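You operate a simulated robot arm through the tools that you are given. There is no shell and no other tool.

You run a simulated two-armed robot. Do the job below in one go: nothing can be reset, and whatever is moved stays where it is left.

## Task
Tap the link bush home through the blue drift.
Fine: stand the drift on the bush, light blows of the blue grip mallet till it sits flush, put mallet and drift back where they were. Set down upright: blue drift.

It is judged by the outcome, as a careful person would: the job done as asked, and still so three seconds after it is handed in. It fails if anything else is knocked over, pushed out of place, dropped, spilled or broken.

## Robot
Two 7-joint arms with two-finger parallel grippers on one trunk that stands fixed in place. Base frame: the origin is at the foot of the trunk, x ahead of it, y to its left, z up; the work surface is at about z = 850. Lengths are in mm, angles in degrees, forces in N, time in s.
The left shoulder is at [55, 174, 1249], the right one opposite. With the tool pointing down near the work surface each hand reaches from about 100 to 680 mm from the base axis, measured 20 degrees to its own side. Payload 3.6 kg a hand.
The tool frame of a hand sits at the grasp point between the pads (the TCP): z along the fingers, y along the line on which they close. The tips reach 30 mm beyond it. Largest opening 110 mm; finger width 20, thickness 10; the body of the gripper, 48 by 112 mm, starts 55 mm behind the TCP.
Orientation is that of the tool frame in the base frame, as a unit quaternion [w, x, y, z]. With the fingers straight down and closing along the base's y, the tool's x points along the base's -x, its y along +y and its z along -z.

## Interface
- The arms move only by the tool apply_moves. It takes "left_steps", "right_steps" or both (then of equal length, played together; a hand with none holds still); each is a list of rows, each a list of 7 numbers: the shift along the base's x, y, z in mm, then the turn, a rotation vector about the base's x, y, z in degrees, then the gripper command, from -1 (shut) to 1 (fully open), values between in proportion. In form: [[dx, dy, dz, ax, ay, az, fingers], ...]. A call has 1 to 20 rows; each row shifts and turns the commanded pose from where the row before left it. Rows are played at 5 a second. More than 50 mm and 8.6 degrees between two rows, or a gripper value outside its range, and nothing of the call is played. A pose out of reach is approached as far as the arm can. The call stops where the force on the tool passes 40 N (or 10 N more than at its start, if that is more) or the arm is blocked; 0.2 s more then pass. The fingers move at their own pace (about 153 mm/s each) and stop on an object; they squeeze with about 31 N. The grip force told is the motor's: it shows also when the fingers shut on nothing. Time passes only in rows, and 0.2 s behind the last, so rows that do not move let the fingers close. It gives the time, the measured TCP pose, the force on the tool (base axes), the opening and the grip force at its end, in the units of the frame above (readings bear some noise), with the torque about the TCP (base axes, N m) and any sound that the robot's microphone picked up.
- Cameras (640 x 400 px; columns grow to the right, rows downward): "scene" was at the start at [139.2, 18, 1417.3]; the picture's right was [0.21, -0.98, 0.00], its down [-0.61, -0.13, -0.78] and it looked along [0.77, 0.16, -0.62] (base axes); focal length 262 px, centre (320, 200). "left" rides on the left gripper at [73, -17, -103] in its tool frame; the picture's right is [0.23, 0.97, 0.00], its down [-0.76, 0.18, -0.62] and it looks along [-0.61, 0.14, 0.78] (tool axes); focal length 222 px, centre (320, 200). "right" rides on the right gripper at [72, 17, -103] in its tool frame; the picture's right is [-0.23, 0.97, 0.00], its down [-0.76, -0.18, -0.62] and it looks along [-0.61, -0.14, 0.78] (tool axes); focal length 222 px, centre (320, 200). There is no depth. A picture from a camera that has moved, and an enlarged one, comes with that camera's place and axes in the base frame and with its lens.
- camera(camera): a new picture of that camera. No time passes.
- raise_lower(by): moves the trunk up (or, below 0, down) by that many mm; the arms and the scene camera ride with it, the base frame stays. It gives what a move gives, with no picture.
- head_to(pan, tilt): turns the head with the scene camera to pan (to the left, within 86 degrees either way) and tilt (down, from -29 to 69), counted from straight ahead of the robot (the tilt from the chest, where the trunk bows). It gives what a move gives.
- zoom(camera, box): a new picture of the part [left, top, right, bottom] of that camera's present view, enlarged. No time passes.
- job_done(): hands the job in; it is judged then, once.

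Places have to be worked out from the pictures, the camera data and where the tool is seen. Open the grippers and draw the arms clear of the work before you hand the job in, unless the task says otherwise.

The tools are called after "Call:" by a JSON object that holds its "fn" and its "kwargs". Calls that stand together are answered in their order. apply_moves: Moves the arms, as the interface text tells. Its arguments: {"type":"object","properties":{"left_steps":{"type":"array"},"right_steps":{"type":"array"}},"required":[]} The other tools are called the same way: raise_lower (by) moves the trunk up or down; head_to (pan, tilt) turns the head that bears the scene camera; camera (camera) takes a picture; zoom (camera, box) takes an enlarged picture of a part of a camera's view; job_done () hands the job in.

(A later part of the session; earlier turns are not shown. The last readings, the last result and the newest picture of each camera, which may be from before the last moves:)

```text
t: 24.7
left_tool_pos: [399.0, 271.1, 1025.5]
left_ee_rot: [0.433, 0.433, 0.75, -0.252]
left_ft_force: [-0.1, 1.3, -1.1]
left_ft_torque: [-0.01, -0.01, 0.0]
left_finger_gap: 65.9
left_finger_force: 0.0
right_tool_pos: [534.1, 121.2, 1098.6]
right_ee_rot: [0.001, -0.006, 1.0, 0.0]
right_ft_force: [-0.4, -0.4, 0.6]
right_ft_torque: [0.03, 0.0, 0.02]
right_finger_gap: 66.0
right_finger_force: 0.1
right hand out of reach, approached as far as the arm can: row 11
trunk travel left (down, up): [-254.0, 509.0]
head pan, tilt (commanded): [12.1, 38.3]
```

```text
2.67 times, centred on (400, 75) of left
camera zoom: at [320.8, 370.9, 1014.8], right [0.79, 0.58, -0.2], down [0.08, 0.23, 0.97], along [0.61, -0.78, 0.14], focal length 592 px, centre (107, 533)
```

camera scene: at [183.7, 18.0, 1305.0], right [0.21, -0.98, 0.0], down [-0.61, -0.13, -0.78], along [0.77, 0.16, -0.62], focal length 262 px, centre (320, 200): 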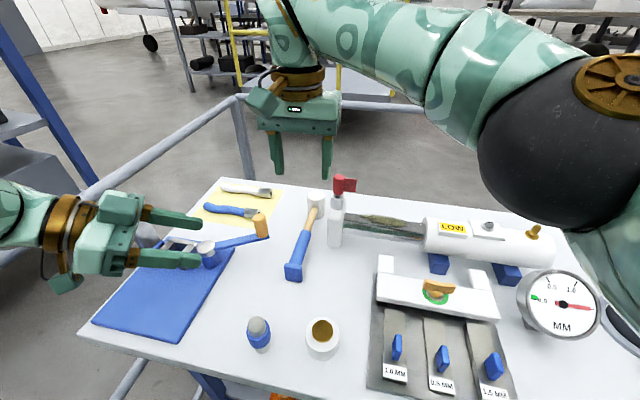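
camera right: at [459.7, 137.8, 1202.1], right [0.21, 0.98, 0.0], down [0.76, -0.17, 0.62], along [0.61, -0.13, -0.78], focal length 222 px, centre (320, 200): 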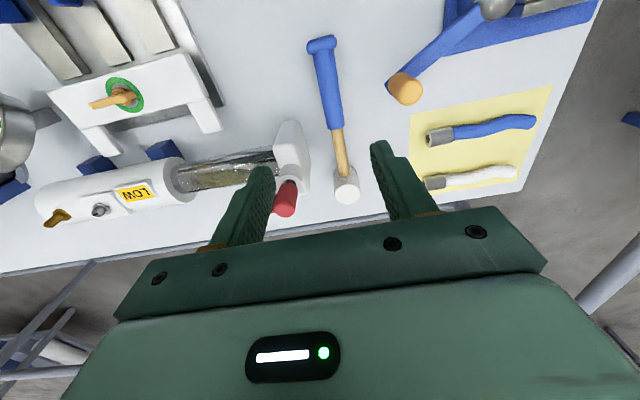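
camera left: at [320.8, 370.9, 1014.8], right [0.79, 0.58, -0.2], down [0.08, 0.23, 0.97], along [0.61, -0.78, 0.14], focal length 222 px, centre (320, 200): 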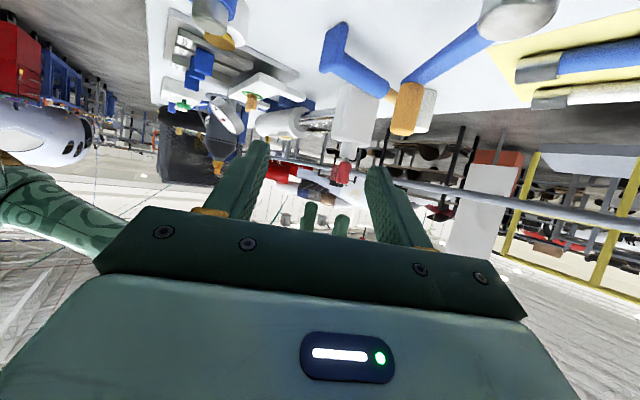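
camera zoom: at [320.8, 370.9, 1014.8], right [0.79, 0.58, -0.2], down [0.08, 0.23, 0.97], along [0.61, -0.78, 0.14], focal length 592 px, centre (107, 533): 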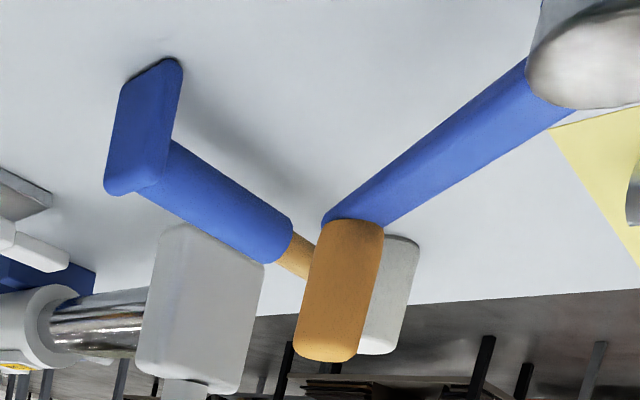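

The shadows show the cap touching the table, so the mallet rests on its cap and head edge with about 4° droop. I'll lower the right hand and see whether reach improves toward y = 136.

Call:
{"fn": "apply_moves", "kwargs": {"right_steps": [[0, 0, -30, 0, 0, 0, 0.2], [0, 0, -30, 0, 0, 0, 0.2], [0, 0, -30, 0, 0, 0, 0.2], [0, 5, -20, 0, 0, 0.6, 0.2], [0, 5, 0, 0, 0, 0, 0.2], [0, 4, 0, 0, 0, 0, 0.2], [0, 0, 0, 0, 0, 0, 0.2]]}}

Call:
{"fn": "camera", "kwargs": {"camera": "right"}}

Call:
{"fn": "camera", "kwargs": {"camera": "scene"}}

```text
t: 26.3
left_tool_pos: [399.1, 269.9, 1025.5]
left_ee_rot: [0.433, 0.433, 0.75, -0.251]
left_ft_force: [-0.5, -0.6, -0.1]
left_ft_torque: [0.0, 0.02, 0.01]
left_finger_gap: 66.0
left_finger_force: 0.2
right_tool_pos: [534.7, 135.4, 987.1]
right_ee_rot: [-0.001, -0.007, 1.0, 0.001]
right_ft_force: [0.2, 0.4, 0.2]
right_ft_torque: [0.01, 0.0, 0.01]
right_finger_gap: 66.0
right_finger_force: 0.0
trunk travel left (down, up): [-254.0, 509.0]
head pan, tilt (commanded): [12.1, 38.3]
```

```text
taken
camera right: at [461.5, 152.5, 1091.1], right [0.22, 0.98, 0.0], down [0.76, -0.17, 0.62], along [0.61, -0.13, -0.78], focal length 222 px, centre (320, 200)
```

right: 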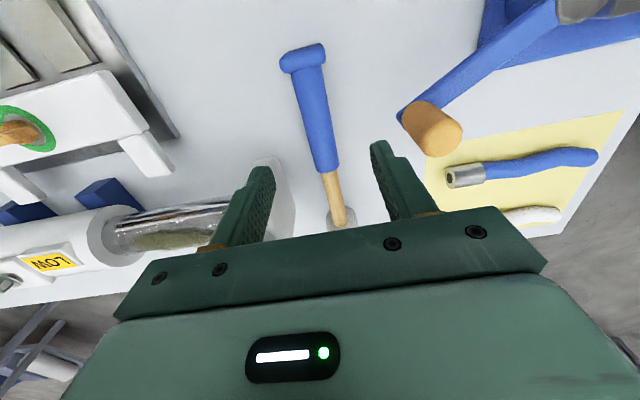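

```text
taken
camera scene: at [183.5, 18.1, 1305.0], right [0.21, -0.98, 0.0], down [-0.61, -0.13, -0.78], along [0.77, 0.16, -0.62], focal length 262 px, centre (320, 200)
```

scene: 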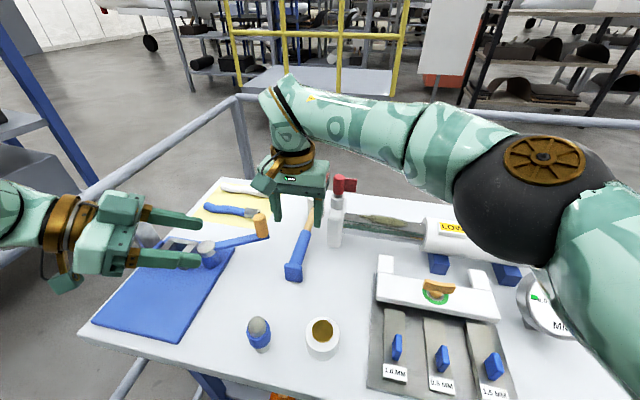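

The hand now reaches (535, 135, 987). I'll zoom on the handle to fine-tune y and yaw before descending.

Call:
{"fn": "zoom", "kwargs": {"camera": "right", "box": [240, 30, 400, 130]}}

Call:
{"fn": "zoom", "kwargs": {"camera": "right", "box": [240, 120, 400, 220]}}

```text
4.00 times, centred on (320, 80) of right
camera zoom: at [461.5, 152.5, 1091.1], right [0.22, 0.98, 0.0], down [0.76, -0.17, 0.62], along [0.61, -0.13, -0.78], focal length 888 px, centre (320, 680)
```

zoom: 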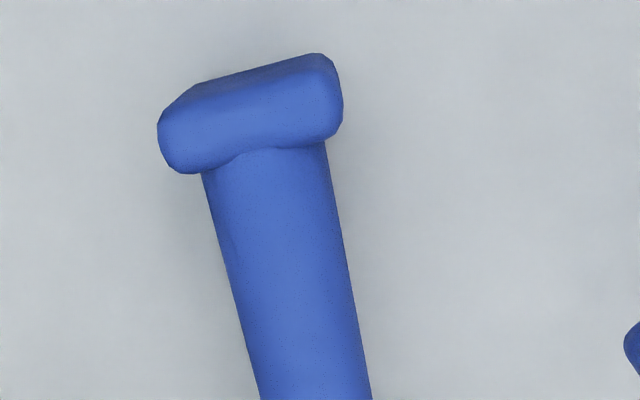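

```text
4.00 times, centred on (320, 170) of right
camera zoom: at [461.5, 152.5, 1091.1], right [0.22, 0.98, 0.0], down [0.76, -0.17, 0.62], along [0.61, -0.13, -0.78], focal length 888 px, centre (320, 320)
```

zoom: 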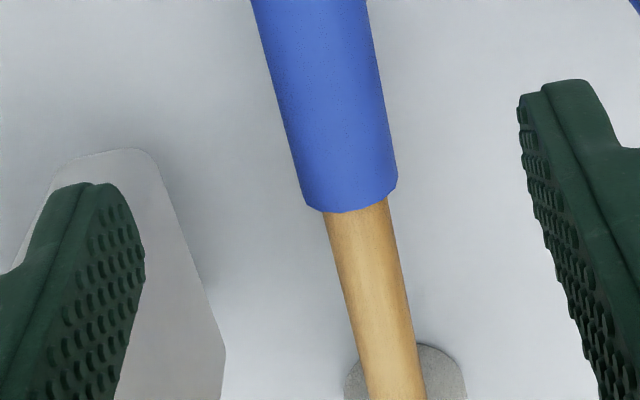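

The handle runs along y ≈ 135 ±0.5, matching the TCP. I'll correct the 0.8° yaw and descend to z ≈ 886, with fingertips just above the table.

Call:
{"fn": "apply_moves", "kwargs": {"right_steps": [[0, 0, -25, 0, 0, -0.8, 0.2], [0, 0, -25, 0, 0, 0, 0.2], [0, 0, -25, 0, 0, 0, 0.2], [0, 0, -20, 0, 0, 0, 0.2], [0, 0, -6, 0, 0, 0, 0.2], [0, 0, 0, 0, 0, 0, 0.2]]}}

Call:
{"fn": "camera", "kwargs": {"camera": "right"}}

Call:
{"fn": "camera", "kwargs": {"camera": "scene"}}

```text
t: 27.7
left_tool_pos: [397.2, 271.1, 1025.2]
left_ee_rot: [0.433, 0.433, 0.75, -0.251]
left_ft_force: [-0.2, -0.4, 0.2]
left_ft_torque: [0.02, 0.04, 0.01]
left_finger_gap: 66.1
left_finger_force: 0.1
right_tool_pos: [535.6, 135.3, 886.4]
right_ee_rot: [0.0, 0.001, 1.0, 0.001]
right_ft_force: [0.4, 0.0, -0.2]
right_ft_torque: [-0.03, 0.0, 0.01]
right_finger_gap: 65.9
right_finger_force: 0.0
trunk travel left (down, up): [-254.0, 509.0]
head pan, tilt (commanded): [12.1, 38.3]
```

```text
taken
camera right: at [461.8, 152.4, 990.0], right [0.23, 0.97, 0.0], down [0.76, -0.18, 0.62], along [0.61, -0.14, -0.78], focal length 222 px, centre (320, 200)
```

right: 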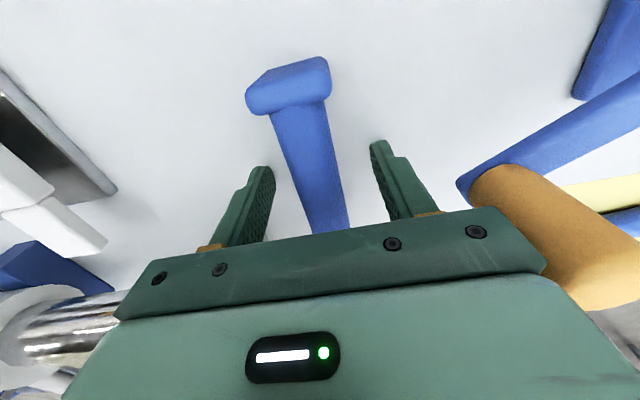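

```text
taken
camera scene: at [183.5, 18.3, 1305.1], right [0.21, -0.98, 0.0], down [-0.61, -0.13, -0.78], along [0.77, 0.16, -0.62], focal length 262 px, centre (320, 200)
```

scene: 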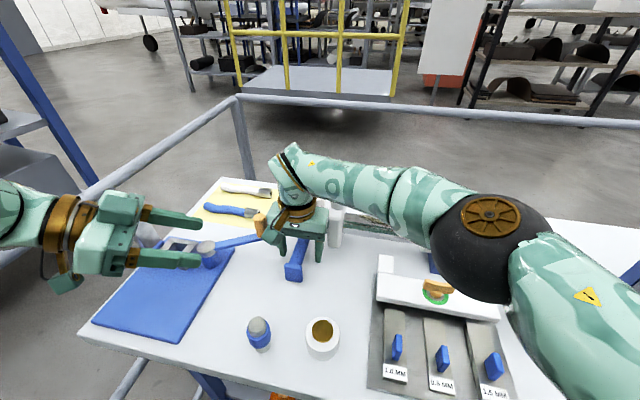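

The handle is centred between the pads and all forces are quiet. I'll close the right gripper on the mallet grip.

Call:
{"fn": "apply_moves", "kwargs": {"right_steps": [[0, 0, 0, 0, 0, 0, -0.3], [0, 0, 0, 0, 0, 0, -1], [0, 0, 0, 0, 0, 0, -1], [0, 0, 0, 0, 0, 0, -1]]}}

Call:
{"fn": "camera", "kwargs": {"camera": "right"}}

```text
t: 28.7
left_tool_pos: [398.6, 270.7, 1025.6]
left_ee_rot: [0.433, 0.432, 0.75, -0.251]
left_ft_force: [-0.2, -0.2, 0.0]
left_ft_torque: [0.0, -0.03, -0.01]
left_finger_gap: 65.9
left_finger_force: 0.1
right_tool_pos: [535.7, 136.0, 886.3]
right_ee_rot: [-0.002, 0.0, 1.0, 0.0]
right_ft_force: [-0.3, -0.5, 0.3]
right_ft_torque: [0.01, -0.01, -0.09]
right_finger_gap: 25.6
right_finger_force: 31.5
trunk travel left (down, up): [-254.0, 509.0]
head pan, tilt (commanded): [12.1, 38.3]
```

```text
taken
camera right: at [461.8, 152.3, 990.2], right [0.23, 0.97, 0.0], down [0.76, -0.18, 0.62], along [0.61, -0.14, -0.78], focal length 222 px, centre (320, 200)
```

right: 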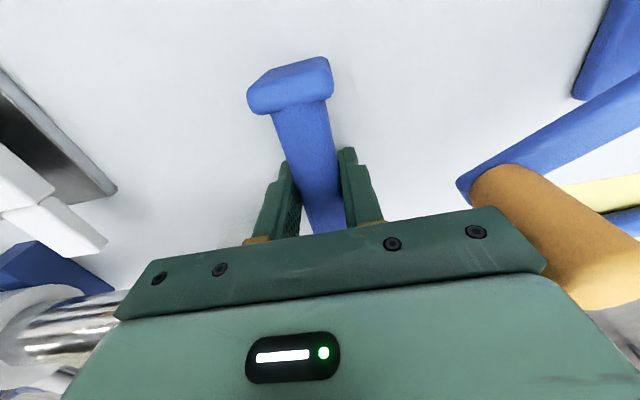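

The grip is firm: 25.6 mm gap at 31 N. I'll lift 20 mm slowly and check the torque for droop.

Call:
{"fn": "apply_moves", "kwargs": {"right_steps": [[0, 0, 3, 0, 0, 0, -1], [0, 0, 4, 0, 0, 0, -1], [0, 0, 6, 0, 0, 0, -1], [0, 0, 7, 0, 0, 0, -1], [0, 0, 0, 0, 0, 0, -1]]}}

Call:
{"fn": "zoom", "kwargs": {"camera": "scene", "box": [230, 160, 390, 300]}}

Call:
{"fn": "camera", "kwargs": {"camera": "right"}}

Call:
{"fn": "zoom", "kwargs": {"camera": "left", "box": [300, 0, 500, 150]}}

```text
t: 29.9
left_tool_pos: [399.0, 271.6, 1025.4]
left_ee_rot: [0.433, 0.432, 0.75, -0.252]
left_ft_force: [0.5, 0.1, -0.2]
left_ft_torque: [0.01, -0.02, 0.0]
left_finger_gap: 66.1
left_finger_force: 0.0
right_tool_pos: [534.0, 136.7, 905.6]
right_ee_rot: [-0.001, 0.0, 1.0, 0.001]
right_ft_force: [0.1, 0.8, -4.9]
right_ft_torque: [-0.02, 0.43, 0.0]
right_finger_gap: 25.5
right_finger_force: 30.6
trunk travel left (down, up): [-254.0, 509.0]
head pan, tilt (commanded): [12.1, 38.3]
```

```text
2.86 times, centred on (310, 230) of scene
camera zoom: at [184.0, 18.3, 1304.9], right [0.21, -0.98, 0.0], down [-0.61, -0.13, -0.78], along [0.77, 0.16, -0.62], focal length 750 px, centre (349, 114)
```

zoom: 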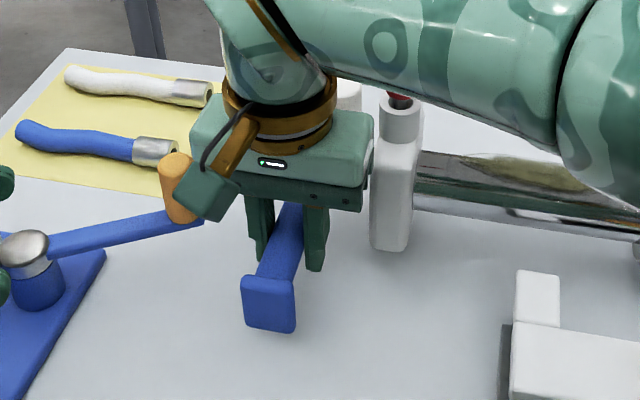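

```text
taken
camera right: at [461.3, 153.2, 1010.3], right [0.23, 0.97, 0.0], down [0.76, -0.18, 0.62], along [0.61, -0.14, -0.78], focal length 222 px, centre (320, 200)
```

right: 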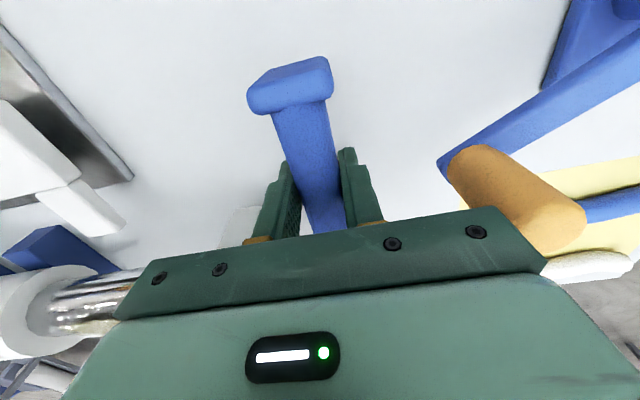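

```text
2.67 times, centred on (400, 75) of left
camera zoom: at [321.0, 371.2, 1014.7], right [0.79, 0.58, -0.2], down [0.08, 0.23, 0.97], along [0.61, -0.78, 0.14], focal length 592 px, centre (107, 533)
```

zoom: 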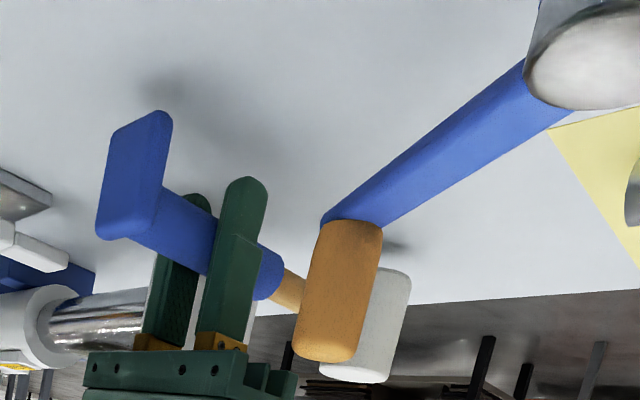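

The mallet weighs about 0.5 kg, with a torque of 0.43 N·m held and no visible slip. I'll lift gently to z≈1000, then draw it back in -x, away from the red tap.

Call:
{"fn": "apply_moves", "kwargs": {"right_steps": [[0, 0, 10, 0, 0, 0, -1], [0, 0, 15, 0, 0, 0, -1], [0, 0, 20, 0, 0, 0, -1], [0, 0, 20, 0, 0, 0, -1], [-5, 0, 20, 0, 0, 0, -1], [-10, 0, 10, 0, 0, 0, -1], [-20, 0, 0, 0, 0, 0, -1], [-20, 0, 0, 0, 0, 0, -1], [-20, 0, 0, 0, 0, 0, -1], [-20, -5, 0, 0, 0, 0, -1], [-20, -10, 0, 0, 0, 0, -1], [-15, -15, 0, 0, 0, 0, -1], [-10, -15, 0, 0, 0, 0, -1], [0, -10, 0, 0, 0, 0, -1], [0, 0, 0, 0, 0, 0, -1]]}}

Call:
{"fn": "camera", "kwargs": {"camera": "scene"}}

Call:
{"fn": "camera", "kwargs": {"camera": "right"}}

```text
t: 33.1
left_tool_pos: [398.4, 271.8, 1025.3]
left_ee_rot: [0.434, 0.432, 0.75, -0.251]
left_ft_force: [0.5, 0.5, 0.0]
left_ft_torque: [-0.03, 0.0, 0.02]
left_finger_gap: 65.8
left_finger_force: 0.2
right_tool_pos: [396.6, 79.9, 1001.0]
right_ee_rot: [-0.002, 0.001, 1.0, 0.001]
right_ft_force: [0.4, -0.3, -5.2]
right_ft_torque: [0.02, 0.46, -0.03]
right_finger_gap: 25.4
right_finger_force: 31.2
trunk travel left (down, up): [-254.0, 509.0]
head pan, tilt (commanded): [12.1, 38.3]
```

```text
taken
camera scene: at [183.7, 18.4, 1305.0], right [0.21, -0.98, 0.0], down [-0.61, -0.13, -0.78], along [0.77, 0.16, -0.62], focal length 262 px, centre (320, 200)
```

scene: 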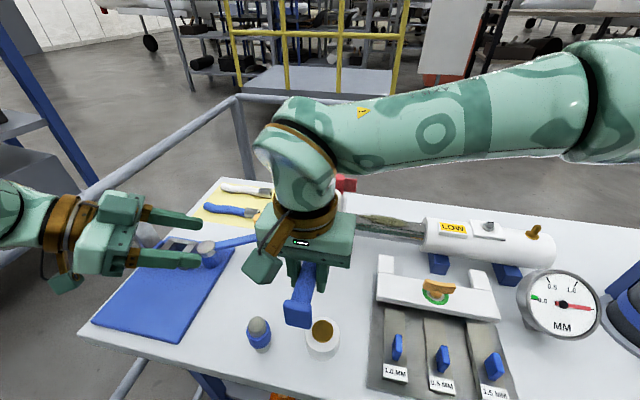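

```text
taken
camera right: at [323.3, 97.1, 1105.4], right [0.23, 0.97, 0.0], down [0.76, -0.18, 0.62], along [0.61, -0.14, -0.78], focal length 222 px, centre (320, 200)
```

right: 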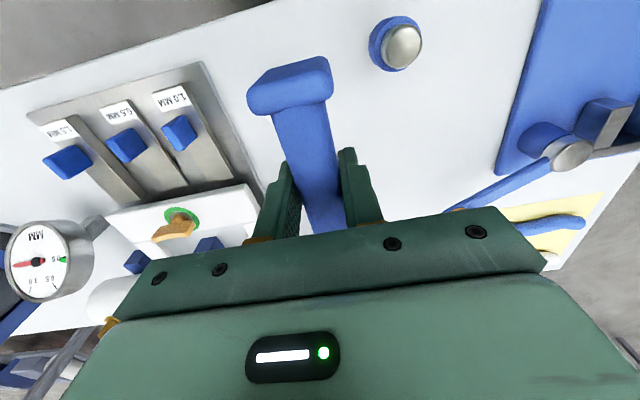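

The mallet is steady in the hand. I'll swing the right hand to the right with +90° yaw, so the head will point left, and hold it at a waiting pose over the right side.

Call:
{"fn": "apply_moves", "kwargs": {"right_steps": [[1.3, -14, 3, 0, 0, 5, -1], [1.3, -14, 3, 0, 0, 5, -1], [1.3, -14, 3, 0, 0, 5, -1], [1.3, -14, 3, 0, 0, 5, -1], [1.3, -14, 3, 0, 0, 5, -1], [1.3, -14, 3, 0, 0, 5, -1], [1.3, -14, 3, 0, 0, 5, -1], [1.3, -14, 3, 0, 0, 5, -1], [1.3, -14, 3, 0, 0, 5, -1], [1.3, -14, 3, 0, 0, 5, -1], [1.3, -14, 3, 0, 0, 5, -1], [1.3, -14, 3, 0, 0, 5, -1], [1.3, -14, 3, 0, 0, 5, -1], [1.3, -14, 3, 0, 0, 5, -1], [1.3, -14, 3, 0, 0, 5, -1], [1.3, -14, 3, 0, 0, 5, -1], [1.3, -14, 3, 0, 0, 5, -1], [1.3, -14, 3, 0, 0, 5, -1], [0, 0, 0, 0, 0, 0, -1]]}}

Call:
{"fn": "camera", "kwargs": {"camera": "scene"}}

```text
t: 37.1
left_tool_pos: [399.7, 271.1, 1024.7]
left_ee_rot: [0.433, 0.433, 0.749, -0.252]
left_ft_force: [-0.1, 0.3, -0.6]
left_ft_torque: [0.05, 0.02, 0.0]
left_finger_gap: 66.2
left_finger_force: 0.1
right_tool_pos: [407.3, -53.5, 1031.2]
right_ee_rot: [-0.001, -0.402, 0.916, 0.0]
right_ft_force: [-0.3, 0.2, -4.4]
right_ft_torque: [-0.39, 0.29, -0.01]
right_finger_gap: 25.7
right_finger_force: 31.5
right hand out of reach, approached as far as the arm can: row 10, 11, 12, 13, 14, 15, 16, 17, 18
trunk travel left (down, up): [-254.0, 509.0]
head pan, tilt (commanded): [12.1, 38.3]
```

```text
taken
camera scene: at [183.8, 18.1, 1305.0], right [0.21, -0.98, 0.0], down [-0.61, -0.13, -0.78], along [0.77, 0.16, -0.62], focal length 262 px, centre (320, 200)
```

scene: 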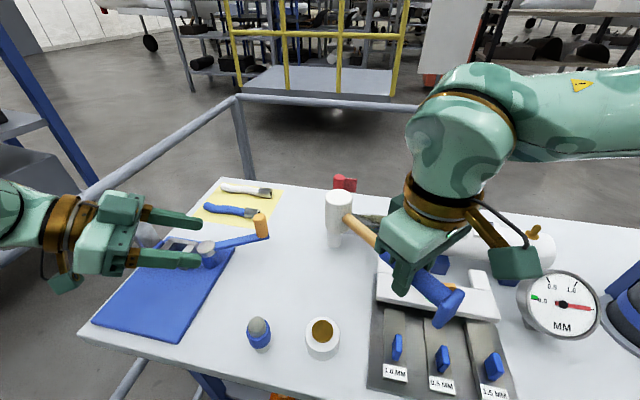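

The right wrist hits its limit at about 47° yaw, which is enough: striking with the hand behind and to the right of the link (yaw about 30°) will work. Now I'll raise the trunk back by 110 mm so the left arm can reach the drift; everything lifts clear.

Call:
{"fn": "raise_lower", "kwargs": {"by": 110}}

Call:
{"fn": "camera", "kwargs": {"camera": "scene"}}

```text
t: 38.5
left_tool_pos: [396.4, 271.4, 1135.8]
left_ee_rot: [0.432, 0.433, 0.75, -0.252]
left_ft_force: [-0.2, -0.2, -0.8]
left_ft_torque: [-0.02, -0.02, -0.02]
left_finger_gap: 66.0
left_finger_force: 0.1
right_tool_pos: [392.5, -55.0, 1160.9]
right_ee_rot: [0.026, -0.401, 0.916, -0.011]
right_ft_force: [0.5, 0.4, -5.1]
right_ft_torque: [-0.34, 0.31, 0.01]
right_finger_gap: 25.2
right_finger_force: 31.4
trunk travel left (down, up): [-364.0, 399.0]
head pan, tilt (commanded): [12.1, 38.3]
```

```text
taken
camera scene: at [140.0, 18.1, 1417.0], right [0.21, -0.98, 0.0], down [-0.61, -0.13, -0.78], along [0.77, 0.16, -0.62], focal length 262 px, centre (320, 200)
```

scene: 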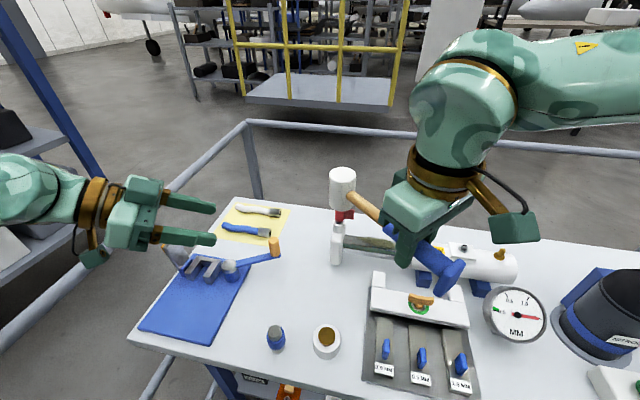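

With the trunk up, the left hand is at (396, 271, 1136). I'll move it to a point above the drift and check that the pose is reached.

Call:
{"fn": "apply_moves", "kwargs": {"left_steps": [[-8, -20, -22, 0, 0, 0, 0.2], [-8, -20, -22, 0, 0, 0, 0.2], [-8, -20, -22, 0, 0, 0, 0.2], [-8, -20, -22, 0, 0, 0, 0.2], [-8, -20, -22, 0, 0, 0, 0.2], [-8, -20, -22, 0, 0, 0, 0.2], [0, 0, 0, 0, 0, 0, 0.2]]}}

Call:
{"fn": "camera", "kwargs": {"camera": "scene"}}

```text
t: 40.1
left_tool_pos: [349.2, 153.5, 1002.4]
left_ee_rot: [0.434, 0.432, 0.75, -0.251]
left_ft_force: [0.1, 0.8, -0.4]
left_ft_torque: [0.0, -0.01, 0.02]
left_finger_gap: 66.0
left_finger_force: 0.0
right_tool_pos: [393.6, -54.2, 1161.6]
right_ee_rot: [0.026, -0.401, 0.915, -0.012]
right_ft_force: [0.7, 0.5, -4.3]
right_ft_torque: [-0.34, 0.29, -0.02]
right_finger_gap: 25.6
right_finger_force: 31.5
trunk travel left (down, up): [-364.0, 399.0]
head pan, tilt (commanded): [12.1, 38.3]
```

```text
taken
camera scene: at [139.3, 18.2, 1417.3], right [0.21, -0.98, 0.0], down [-0.61, -0.13, -0.78], along [0.77, 0.16, -0.62], focal length 262 px, centre (320, 200)
```

scene: 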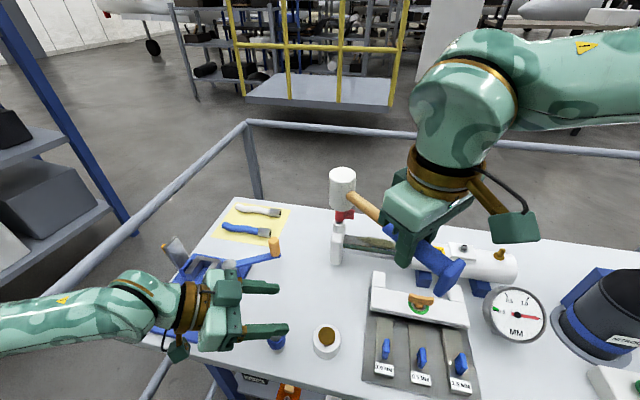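

The pose is reached at (349, 153, 1002). I'll zoom to confirm the fingers straddle the drift before descending.

Call:
{"fn": "zoom", "kwargs": {"camera": "scene", "box": [180, 260, 360, 380]}}

Call:
{"fn": "camera", "kwargs": {"camera": "left"}}

```text
3.33 times, centred on (270, 320) of scene
camera zoom: at [139.3, 18.2, 1417.3], right [0.21, -0.98, 0.0], down [-0.61, -0.13, -0.78], along [0.77, 0.16, -0.62], focal length 875 px, centre (487, -200)
```

zoom: 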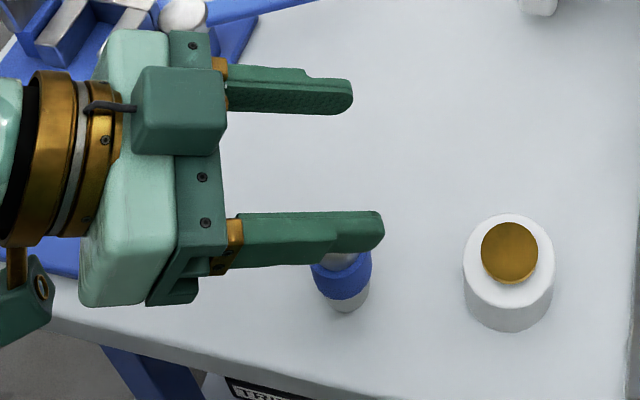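

```text
taken
camera left: at [270.5, 253.3, 992.9], right [0.79, 0.59, -0.2], down [0.08, 0.23, 0.97], along [0.61, -0.78, 0.14], focal length 222 px, centre (320, 200)
```

left: 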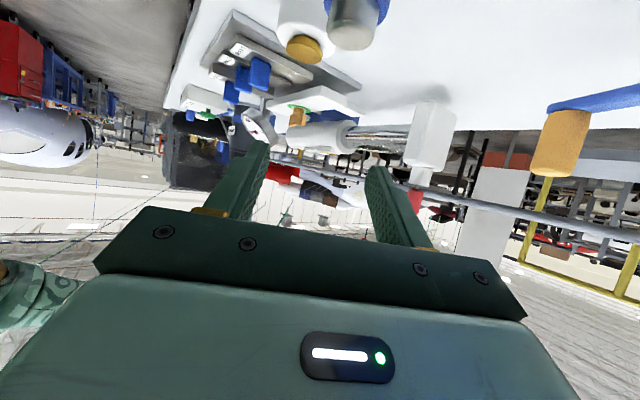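

The fingers will straddle the drift. For more mallet clearance I'll adjust to yaw -45° and a shallower 22° nose-down pitch, keeping the TCP over the drift axis.

Call:
{"fn": "apply_moves", "kwargs": {"left_steps": [[0, -1, 0, 0, 0, 5, 0.2], [0, -1, 0, 0, 0, 5, 0.2], [0, -1, 0, 0, 0, 5, 0.2], [0, 0, 0, -2.83, -2.83, 0, 0.2], [0, 0, 0, -2.83, -2.83, 0, 0.2], [0, 0, 0, 0, 0, 0, 0.2]]}}

Call:
{"fn": "zoom", "kwargs": {"camera": "scene", "box": [180, 260, 360, 380]}}

```text
t: 41.5
left_tool_pos: [356.7, 148.8, 999.5]
left_ee_rot: [0.516, 0.318, 0.766, -0.215]
left_ft_force: [0.2, -0.6, -0.7]
left_ft_torque: [0.0, 0.0, 0.01]
left_finger_gap: 65.9
left_finger_force: 0.0
left hand out of reach, approached as far as the arm can: row 3
right_tool_pos: [392.0, -54.9, 1160.9]
right_ee_rot: [0.026, -0.402, 0.915, -0.01]
right_ft_force: [0.4, 0.0, -4.3]
right_ft_torque: [-0.35, 0.3, 0.0]
right_finger_gap: 25.6
right_finger_force: 30.8
trunk travel left (down, up): [-364.0, 399.0]
head pan, tilt (commanded): [12.1, 38.3]
```

```text
3.33 times, centred on (270, 320) of scene
camera zoom: at [139.9, 17.6, 1417.3], right [0.21, -0.98, 0.0], down [-0.61, -0.13, -0.78], along [0.77, 0.16, -0.62], focal length 875 px, centre (487, -200)
```

zoom: 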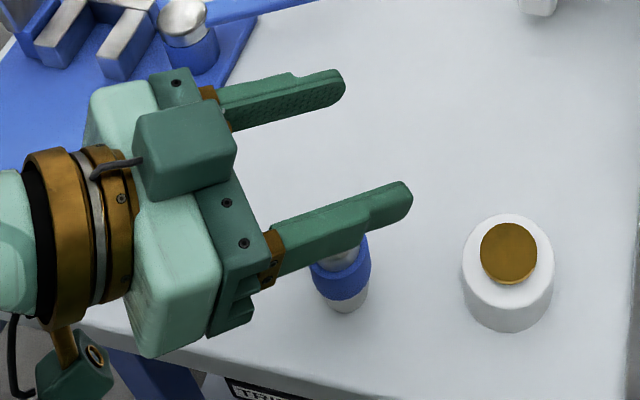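

Orientation is now yaw -45° and 22° nose-down, as planned; the position is 7 mm off in x. I'll descend to z≈950, still above the drift top, while correcting.

Call:
{"fn": "apply_moves", "kwargs": {"left_steps": [[0, 0, -20, 0, 0, 0, 0.2], [-3, 0, -20, 0, 0, 0, 0.2], [-4, 1, -10, 0, 0, 0, 0.2], [0, 0, 0, 0, 0, 0, 0.2]]}}

Call:
{"fn": "zoom", "kwargs": {"camera": "scene", "box": [210, 270, 350, 370]}}

Call:
{"fn": "camera", "kwargs": {"camera": "scene"}}

```text
t: 42.5
left_tool_pos: [317.3, 161.8, 945.7]
left_ee_rot: [0.535, 0.252, 0.785, -0.184]
left_ft_force: [0.2, -2.5, -0.5]
left_ft_torque: [-0.03, -0.05, 0.03]
left_finger_gap: 65.9
left_finger_force: 0.0
right_tool_pos: [396.6, -53.9, 1142.4]
right_ee_rot: [0.004, -0.426, 0.905, -0.009]
right_ft_force: [1.8, 2.4, -4.4]
right_ft_torque: [-0.35, 0.18, -0.11]
right_finger_gap: 25.5
right_finger_force: 30.8
trunk travel left (down, up): [-364.0, 399.0]
head pan, tilt (commanded): [12.1, 38.3]
stopped in row 4 (left hand): the arm was blocked; the commanded pose is now the measured one
```

```text
4.00 times, centred on (280, 320) of scene
camera zoom: at [160.6, 0.2, 1413.0], right [0.28, -0.96, 0.0], down [-0.61, -0.18, -0.77], along [0.74, 0.22, -0.63], focal length 1050 px, centre (480, -280)
```

zoom: 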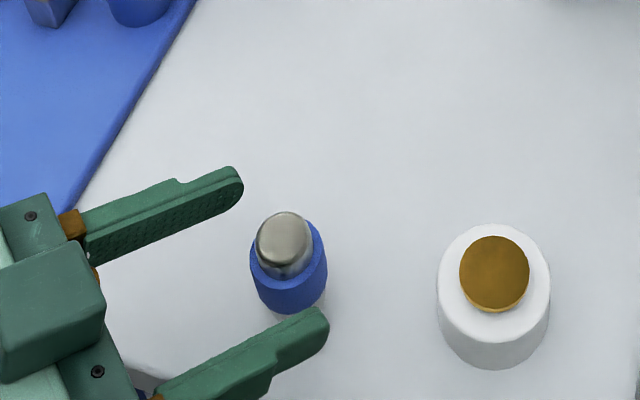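

```text
taken
camera scene: at [160.6, 0.2, 1413.0], right [0.28, -0.96, 0.0], down [-0.61, -0.18, -0.77], along [0.74, 0.22, -0.63], focal length 262 px, centre (320, 200)
```

scene: 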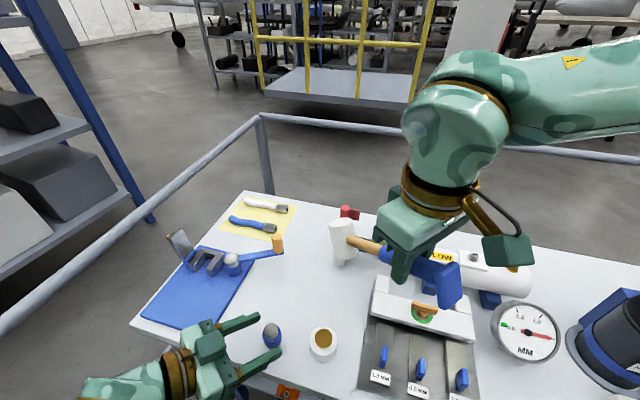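

The left arm was blocked, apparently its elbow or forearm touching something, and the trunk was nudged slightly. Nothing on the table looks disturbed. I'll look before relieving it.

Call:
{"fn": "head_to", "kwargs": {"pan": 30, "tilt": 60}}

Call:
{"fn": "camera", "kwargs": {"camera": "scene"}}

Call:
{"fn": "camera", "kwargs": {"camera": "left"}}

Call:
{"fn": "camera", "kwargs": {"camera": "right"}}

```text
t: 43.4
left_tool_pos: [321.0, 158.0, 953.2]
left_ee_rot: [0.534, 0.279, 0.774, -0.197]
left_ft_force: [0.2, 0.5, 0.4]
left_ft_torque: [-0.02, 0.0, 0.0]
left_finger_gap: 66.2
left_finger_force: 0.1
right_tool_pos: [385.5, -62.2, 1150.6]
right_ee_rot: [0.013, -0.398, 0.917, -0.012]
right_ft_force: [0.0, 0.6, -4.6]
right_ft_torque: [-0.32, 0.22, -0.03]
right_finger_gap: 25.7
right_finger_force: 30.6
trunk travel left (down, up): [-364.0, 399.0]
head pan, tilt (commanded): [30.0, 60.0]
```

```text
taken
camera scene: at [107.3, 24.9, 1388.6], right [0.52, -0.86, 0.01], down [-0.74, -0.45, -0.5], along [0.43, 0.25, -0.86], focal length 262 px, centre (320, 200)
```

scene: 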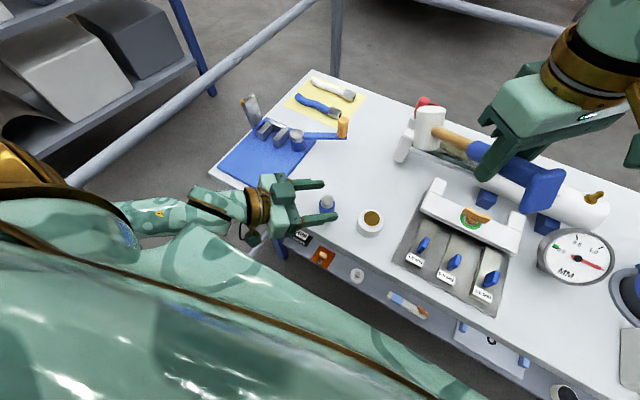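

```text
taken
camera left: at [215.7, 222.5, 922.6], right [0.56, 0.8, -0.22], down [-0.12, 0.34, 0.93], along [0.82, -0.5, 0.29], focal length 222 px, centre (320, 200)
```

left: 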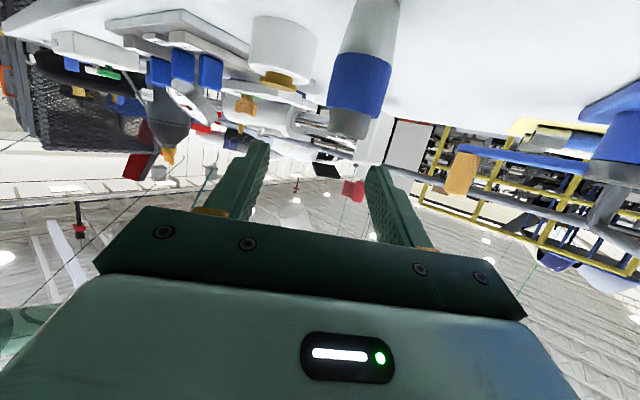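

```text
taken
camera right: at [320.4, -102.1, 1252.3], right [-0.56, 0.83, -0.03], down [0.63, 0.44, 0.64], along [0.54, 0.34, -0.77], focal length 222 px, centre (320, 200)
```

right: 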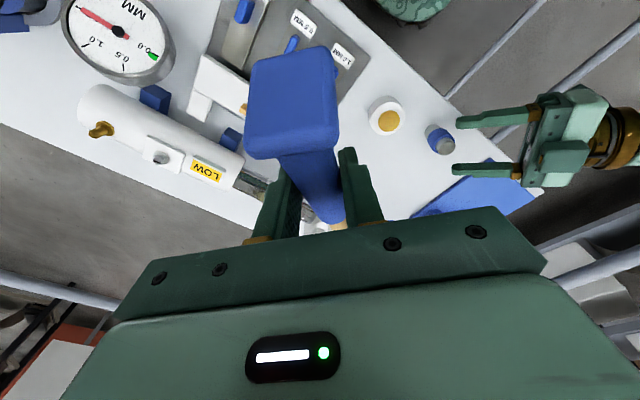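

The trunk has settled back and no object moved, but the jolt made the mallet head droop in the right grip (still held); I'll deal with that. The left arm was too folded at yaw -45, so I'll back it outward and up while turning to a roomier yaw of -75° with 30° nose-down.

Call:
{"fn": "apply_moves", "kwargs": {"left_steps": [[2, 3, 8, 0, 0, 0, 0.2], [6.4, 9, 6, 1.02, 0.59, -4.35, 0.2], [6.4, 9, 6, 1.02, 0.59, -4.35, 0.2], [6.4, 9, 6, 1.02, 0.59, -4.35, 0.2], [6.4, 9, 6, 1.02, 0.59, -4.35, 0.2], [6.4, 9, 6, 1.02, 0.59, -4.35, 0.2], [6.4, 9, 6, 1.02, 0.59, -4.35, 0.2], [6.4, 9, 6, 1.02, 0.59, -4.35, 0.2], [6.4, 9, 6, 1.02, 0.59, -4.35, 0.2], [0, 0, 0, 0, 0, 0, 0.2]]}}

Call:
{"fn": "head_to", "kwargs": {"pan": 12.1, "tilt": 42}}

Call:
{"fn": "camera", "kwargs": {"camera": "scene"}}

```text
t: 45.6
left_tool_pos: [371.1, 190.4, 1001.2]
left_ee_rot: [0.41, 0.506, 0.694, -0.308]
left_ft_force: [0.8, 0.1, -0.1]
left_ft_torque: [0.0, -0.03, -0.03]
left_finger_gap: 66.3
left_finger_force: 0.0
left hand out of reach, approached as far as the arm can: row 5, 6, 7, 8
right_tool_pos: [399.1, -73.0, 1147.0]
right_ee_rot: [0.012, -0.4, 0.916, -0.011]
right_ft_force: [0.5, 0.0, -4.5]
right_ft_torque: [-0.28, 0.27, 0.01]
right_finger_gap: 25.7
right_finger_force: 31.0
trunk travel left (down, up): [-364.0, 399.0]
head pan, tilt (commanded): [30.0, 60.0]
```

```text
t: 46.4
left_tool_pos: [371.7, 189.9, 1001.9]
left_ee_rot: [0.411, 0.505, 0.694, -0.308]
left_ft_force: [-0.1, 0.5, -0.1]
left_ft_torque: [0.01, -0.01, 0.02]
left_finger_gap: 66.2
left_finger_force: 0.1
right_tool_pos: [398.8, -73.4, 1147.2]
right_ee_rot: [0.011, -0.4, 0.916, -0.011]
right_ft_force: [0.0, -0.8, -4.9]
right_ft_torque: [-0.29, 0.27, 0.0]
right_finger_gap: 25.8
right_finger_force: 31.0
trunk travel left (down, up): [-364.0, 399.0]
head pan, tilt (commanded): [12.1, 42.0]
```

```text
taken
camera scene: at [141.6, 3.7, 1411.7], right [0.22, -0.97, 0.0], down [-0.65, -0.15, -0.74], along [0.72, 0.17, -0.67], focal length 262 px, centre (320, 200)
```

scene: 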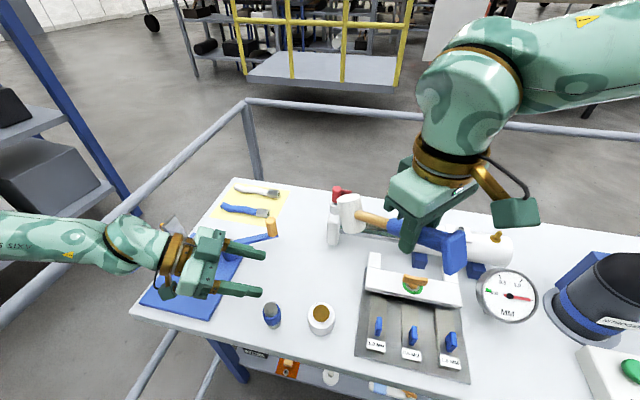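

The posture still looks slightly shifted, so I'll look left to see whether the left elbow is touching anything.

Call:
{"fn": "head_to", "kwargs": {"pan": 65, "tilt": 45}}

Call:
{"fn": "camera", "kwargs": {"camera": "scene"}}

```text
t: 47.6
left_tool_pos: [372.3, 190.1, 1000.7]
left_ee_rot: [0.41, 0.506, 0.694, -0.308]
left_ft_force: [0.4, -1.0, 0.3]
left_ft_torque: [-0.01, 0.0, 0.02]
left_finger_gap: 66.1
left_finger_force: 0.1
right_tool_pos: [398.1, -72.4, 1147.1]
right_ee_rot: [0.011, -0.4, 0.917, -0.011]
right_ft_force: [0.2, -0.8, -4.3]
right_ft_torque: [-0.3, 0.24, -0.03]
right_finger_gap: 25.7
right_finger_force: 30.8
trunk travel left (down, up): [-364.0, 399.0]
head pan, tilt (commanded): [65.0, 45.0]
```

```text
taken
camera scene: at [93.5, 59.0, 1407.5], right [0.91, -0.41, 0.0], down [-0.29, -0.65, -0.71], along [0.29, 0.64, -0.71], focal length 262 px, centre (320, 200)
```

scene: 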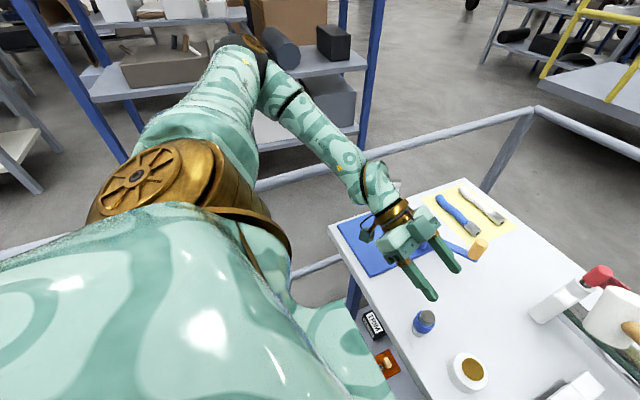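

The left elbow is far out to the left, near the shelving in the picture. I'll zoom in to see whether it touches.

Call:
{"fn": "zoom", "kwargs": {"camera": "scene", "box": [60, 0, 400, 210]}}

Call:
{"fn": "head_to", "kwargs": {"pan": 75, "tilt": 25}}

Call:
{"fn": "camera", "kwargs": {"camera": "scene"}}

```text
1.88 times, centred on (230, 105) of scene
camera zoom: at [93.5, 59.0, 1407.5], right [0.91, -0.41, 0.0], down [-0.29, -0.65, -0.71], along [0.29, 0.64, -0.71], focal length 494 px, centre (489, 379)
```

zoom: 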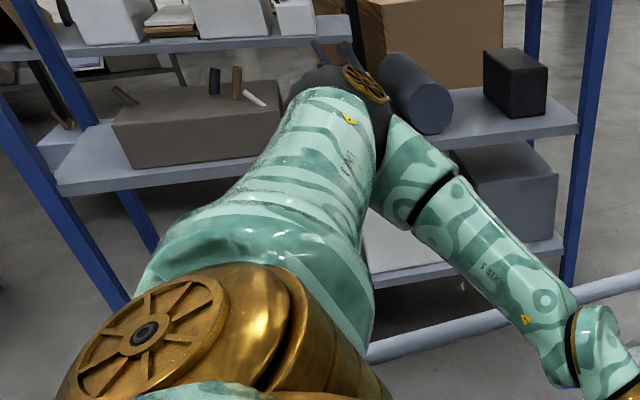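

```text
t: 48.5
left_tool_pos: [371.0, 190.4, 1000.0]
left_ee_rot: [0.411, 0.505, 0.694, -0.308]
left_ft_force: [0.0, -0.1, 0.1]
left_ft_torque: [0.0, 0.01, 0.03]
left_finger_gap: 66.1
left_finger_force: 0.0
right_tool_pos: [398.3, -71.7, 1147.3]
right_ee_rot: [0.011, -0.4, 0.916, -0.011]
right_ft_force: [-0.2, -0.5, -3.5]
right_ft_torque: [-0.26, 0.26, 0.02]
right_finger_gap: 25.5
right_finger_force: 31.0
trunk travel left (down, up): [-364.0, 399.0]
head pan, tilt (commanded): [75.0, 25.0]
```

```text
taken
camera scene: at [82.7, 74.2, 1438.0], right [0.97, -0.24, 0.0], down [-0.1, -0.41, -0.91], along [0.22, 0.88, -0.42], focal length 262 px, centre (320, 200)
```

scene: 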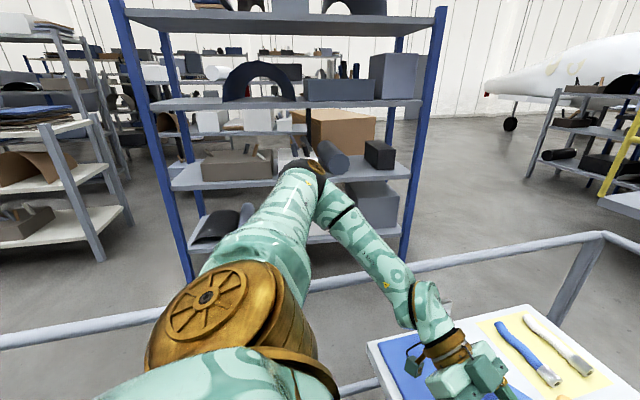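

The elbow is well clear (the shelf is far behind); the earlier block was most likely the wrist or camera near the trunk. I'll do a dry run with the empty left hand in this orientation to see whether it can reach the holding pose over the link.

Call:
{"fn": "apply_moves", "kwargs": {"left_steps": [[0, -15, -6, 0, 0, 0, 0.2], [0, -15, -6, 0, 0, 0, 0.2], [0, -15, -6, 0, 0, 0, 0.2], [0, -15, -6, 0, 0, 0, 0.2], [0, 0, 0, 0, 0, 0, 0.2]]}}

Call:
{"fn": "head_to", "kwargs": {"pan": 12.1, "tilt": 45}}

Call:
{"fn": "camera", "kwargs": {"camera": "scene"}}

```text
t: 49.6
left_tool_pos: [373.3, 129.2, 976.8]
left_ee_rot: [0.411, 0.505, 0.694, -0.307]
left_ft_force: [0.7, -0.5, 0.2]
left_ft_torque: [-0.01, -0.03, 0.03]
left_finger_gap: 66.1
left_finger_force: 0.1
right_tool_pos: [398.9, -72.1, 1147.9]
right_ee_rot: [0.011, -0.4, 0.916, -0.011]
right_ft_force: [0.0, -0.5, -4.4]
right_ft_torque: [-0.28, 0.26, 0.01]
right_finger_gap: 25.7
right_finger_force: 30.7
trunk travel left (down, up): [-364.0, 399.0]
head pan, tilt (commanded): [75.0, 25.0]
```

```text
t: 51.0
left_tool_pos: [373.2, 127.7, 977.9]
left_ee_rot: [0.41, 0.506, 0.694, -0.308]
left_ft_force: [0.0, 0.0, -0.2]
left_ft_torque: [-0.02, 0.04, -0.01]
left_finger_gap: 66.0
left_finger_force: 0.0
right_tool_pos: [397.9, -72.2, 1148.4]
right_ee_rot: [0.01, -0.4, 0.916, -0.01]
right_ft_force: [-0.2, 1.0, -3.6]
right_ft_torque: [-0.27, 0.26, 0.0]
right_finger_gap: 25.6
right_finger_force: 31.3
trunk travel left (down, up): [-364.0, 399.0]
head pan, tilt (commanded): [12.1, 45.0]
```

```text
taken
camera scene: at [139.4, 3.1, 1407.5], right [0.22, -0.97, 0.0], down [-0.69, -0.16, -0.71], along [0.69, 0.16, -0.71], focal length 262 px, centre (320, 200)
```

scene: 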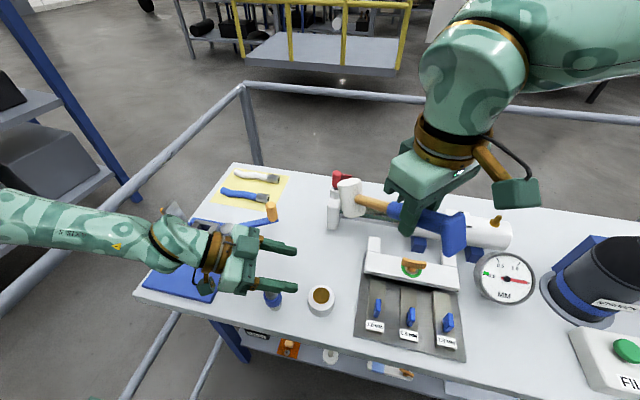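

No reach warning so far. I'll continue the dry run to the actual holding pose at the link.

Call:
{"fn": "apply_moves", "kwargs": {"left_steps": [[0, -15, -10, 0, 0, 0, 0.2], [0, -15, -10, 0, 0, 0, 0.2], [0, -15, -10, 0, 0, 0, 0.2], [-1, -14, -9, 0, 0, 0, 0.2], [0, 0, 0, 0, 0, 0, 0.2]]}}

Call:
{"fn": "camera", "kwargs": {"camera": "scene"}}

Call:
{"fn": "zoom", "kwargs": {"camera": "scene", "box": [220, 240, 400, 360]}}

```text
t: 52.2
left_tool_pos: [372.1, 69.5, 938.6]
left_ee_rot: [0.411, 0.505, 0.695, -0.307]
left_ft_force: [0.4, -0.6, -0.1]
left_ft_torque: [-0.01, 0.01, 0.0]
left_finger_gap: 66.2
left_finger_force: 0.1
right_tool_pos: [397.9, -72.6, 1148.3]
right_ee_rot: [0.01, -0.4, 0.916, -0.01]
right_ft_force: [0.5, 0.3, -4.5]
right_ft_torque: [-0.28, 0.27, -0.01]
right_finger_gap: 26.0
right_finger_force: 30.8
trunk travel left (down, up): [-364.0, 399.0]
head pan, tilt (commanded): [12.1, 45.0]
```

```text
taken
camera scene: at [139.3, 3.2, 1407.5], right [0.22, -0.97, 0.0], down [-0.69, -0.16, -0.71], along [0.69, 0.16, -0.71], focal length 262 px, centre (320, 200)
```

scene: 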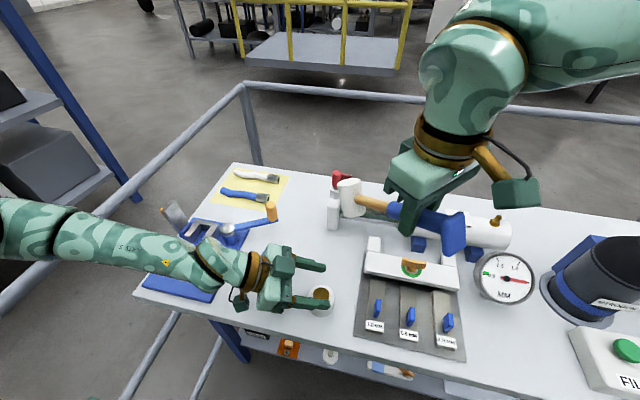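

```text
3.33 times, centred on (310, 300) of scene
camera zoom: at [139.3, 3.2, 1407.5], right [0.22, -0.97, 0.0], down [-0.69, -0.16, -0.71], along [0.69, 0.16, -0.71], focal length 875 px, centre (353, -133)
```

zoom: 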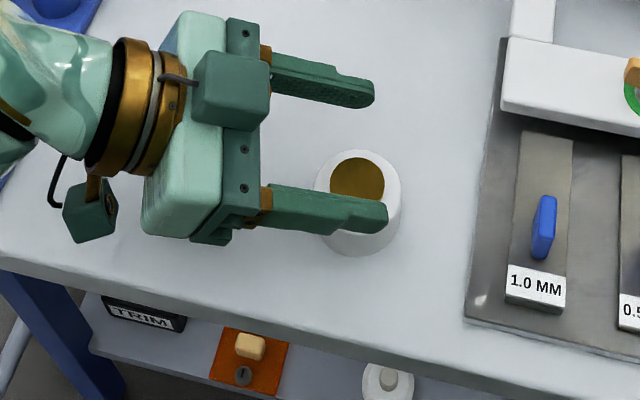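

The holding pose is reachable with plenty of room. Now back up and over to just above the drift (TCP target x 345, y 162).

Call:
{"fn": "apply_moves", "kwargs": {"left_steps": [[0, 5, 15, 0, 0, 0, 0.2], [0, 15, 15, 0, 0, 0, 0.2], [-4, 18, 10, 0, 0, 0, 0.2], [-7, 18, 0, 0, 0, 0, 0.2], [-8, 18, 0, 0, 0, 0, 0.2], [-8, 18, -10, 0, 0, 0, 0.2], [0, 0, -8, 0, 0, 0, 0.2], [0, 0, 0, 0, 0, 0, 0.2]]}}

Call:
{"fn": "zoom", "kwargs": {"camera": "scene", "box": [200, 230, 360, 350]}}

Call:
{"fn": "camera", "kwargs": {"camera": "left"}}

```text
t: 54.0
left_tool_pos: [345.1, 162.7, 961.5]
left_ee_rot: [0.41, 0.505, 0.694, -0.308]
left_ft_force: [-0.4, 0.4, 0.8]
left_ft_torque: [0.01, -0.05, 0.03]
left_finger_gap: 66.3
left_finger_force: 0.0
right_tool_pos: [398.8, -73.3, 1147.6]
right_ee_rot: [0.011, -0.4, 0.916, -0.009]
right_ft_force: [0.2, 0.4, -4.2]
right_ft_torque: [-0.26, 0.24, 0.04]
right_finger_gap: 25.7
right_finger_force: 30.8
trunk travel left (down, up): [-364.0, 399.0]
head pan, tilt (commanded): [12.1, 45.0]
```

```text
3.33 times, centred on (280, 290) of scene
camera zoom: at [139.1, 3.2, 1407.5], right [0.22, -0.97, 0.0], down [-0.69, -0.16, -0.71], along [0.69, 0.16, -0.71], focal length 875 px, centre (453, -100)
```

zoom: 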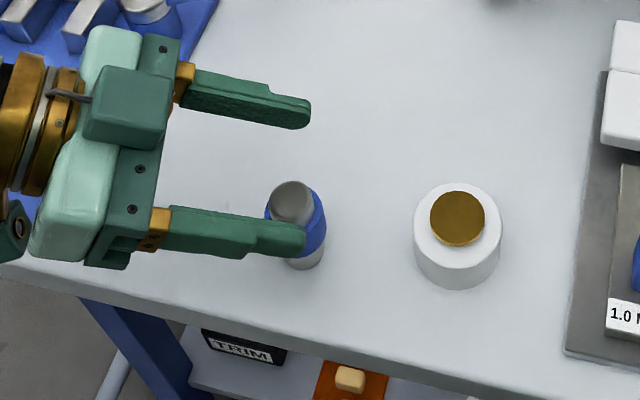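

```text
taken
camera left: at [291.8, 276.9, 947.7], right [0.89, 0.4, -0.21], down [0.12, 0.24, 0.96], along [0.43, -0.89, 0.16], focal length 222 px, centre (320, 200)
```

left: 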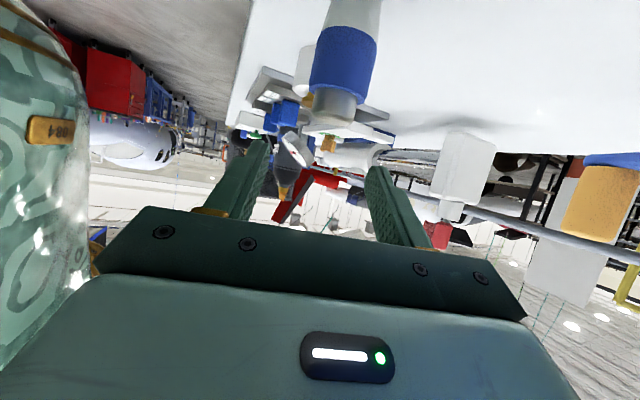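

The drift is centred between the fingers and about 13 mm ahead of the TCP, as intended. I'll descend straight down to z≈899.

Call:
{"fn": "apply_moves", "kwargs": {"left_steps": [[0, 0, -15, 0, 0, 0, 0.2], [0, 0, -15, 0, 0, 0, 0.2], [0, 0, -15, 0, 0, 0, 0.2], [0, 0, -12, 0, 0, 0, 0.2], [0, 0, -5, 0, 0, 0, 0.2], [0, 0, 0, 0, 0, 0, 0.2]]}}

Call:
{"fn": "zoom", "kwargs": {"camera": "scene", "box": [200, 230, 360, 350]}}

Call:
{"fn": "camera", "kwargs": {"camera": "left"}}

```text
t: 55.4
left_tool_pos: [344.2, 161.6, 899.3]
left_ee_rot: [0.411, 0.504, 0.694, -0.307]
left_ft_force: [-0.2, -0.9, 0.5]
left_ft_torque: [0.03, 0.02, 0.0]
left_finger_gap: 66.1
left_finger_force: 0.0
right_tool_pos: [399.0, -74.1, 1147.2]
right_ee_rot: [0.011, -0.401, 0.916, -0.01]
right_ft_force: [-0.6, 0.3, -4.6]
right_ft_torque: [-0.29, 0.27, -0.05]
right_finger_gap: 25.6
right_finger_force: 31.1
trunk travel left (down, up): [-364.0, 399.0]
head pan, tilt (commanded): [12.1, 45.0]
```

```text
3.33 times, centred on (280, 290) of scene
camera zoom: at [139.4, 3.1, 1407.5], right [0.22, -0.97, 0.0], down [-0.69, -0.16, -0.71], along [0.69, 0.16, -0.71], focal length 875 px, centre (453, -100)
```

zoom: 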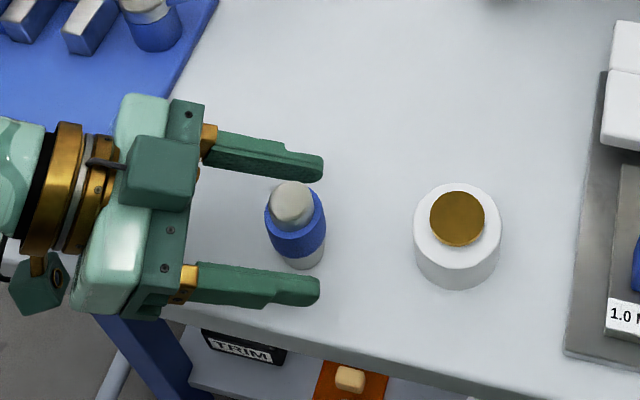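

```text
taken
camera left: at [290.0, 275.4, 884.8], right [0.89, 0.39, -0.21], down [0.12, 0.24, 0.96], along [0.43, -0.89, 0.16], focal length 222 px, centre (320, 200)
```

left: 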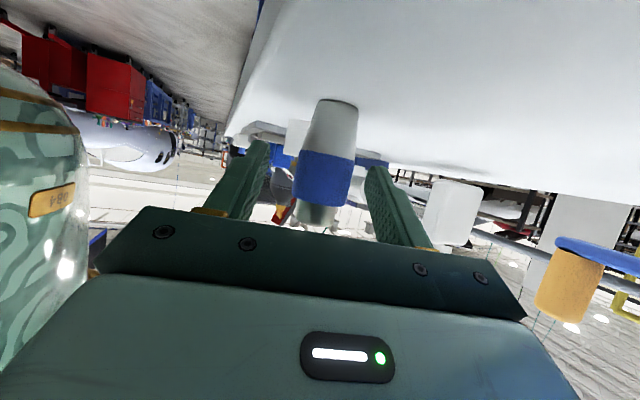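

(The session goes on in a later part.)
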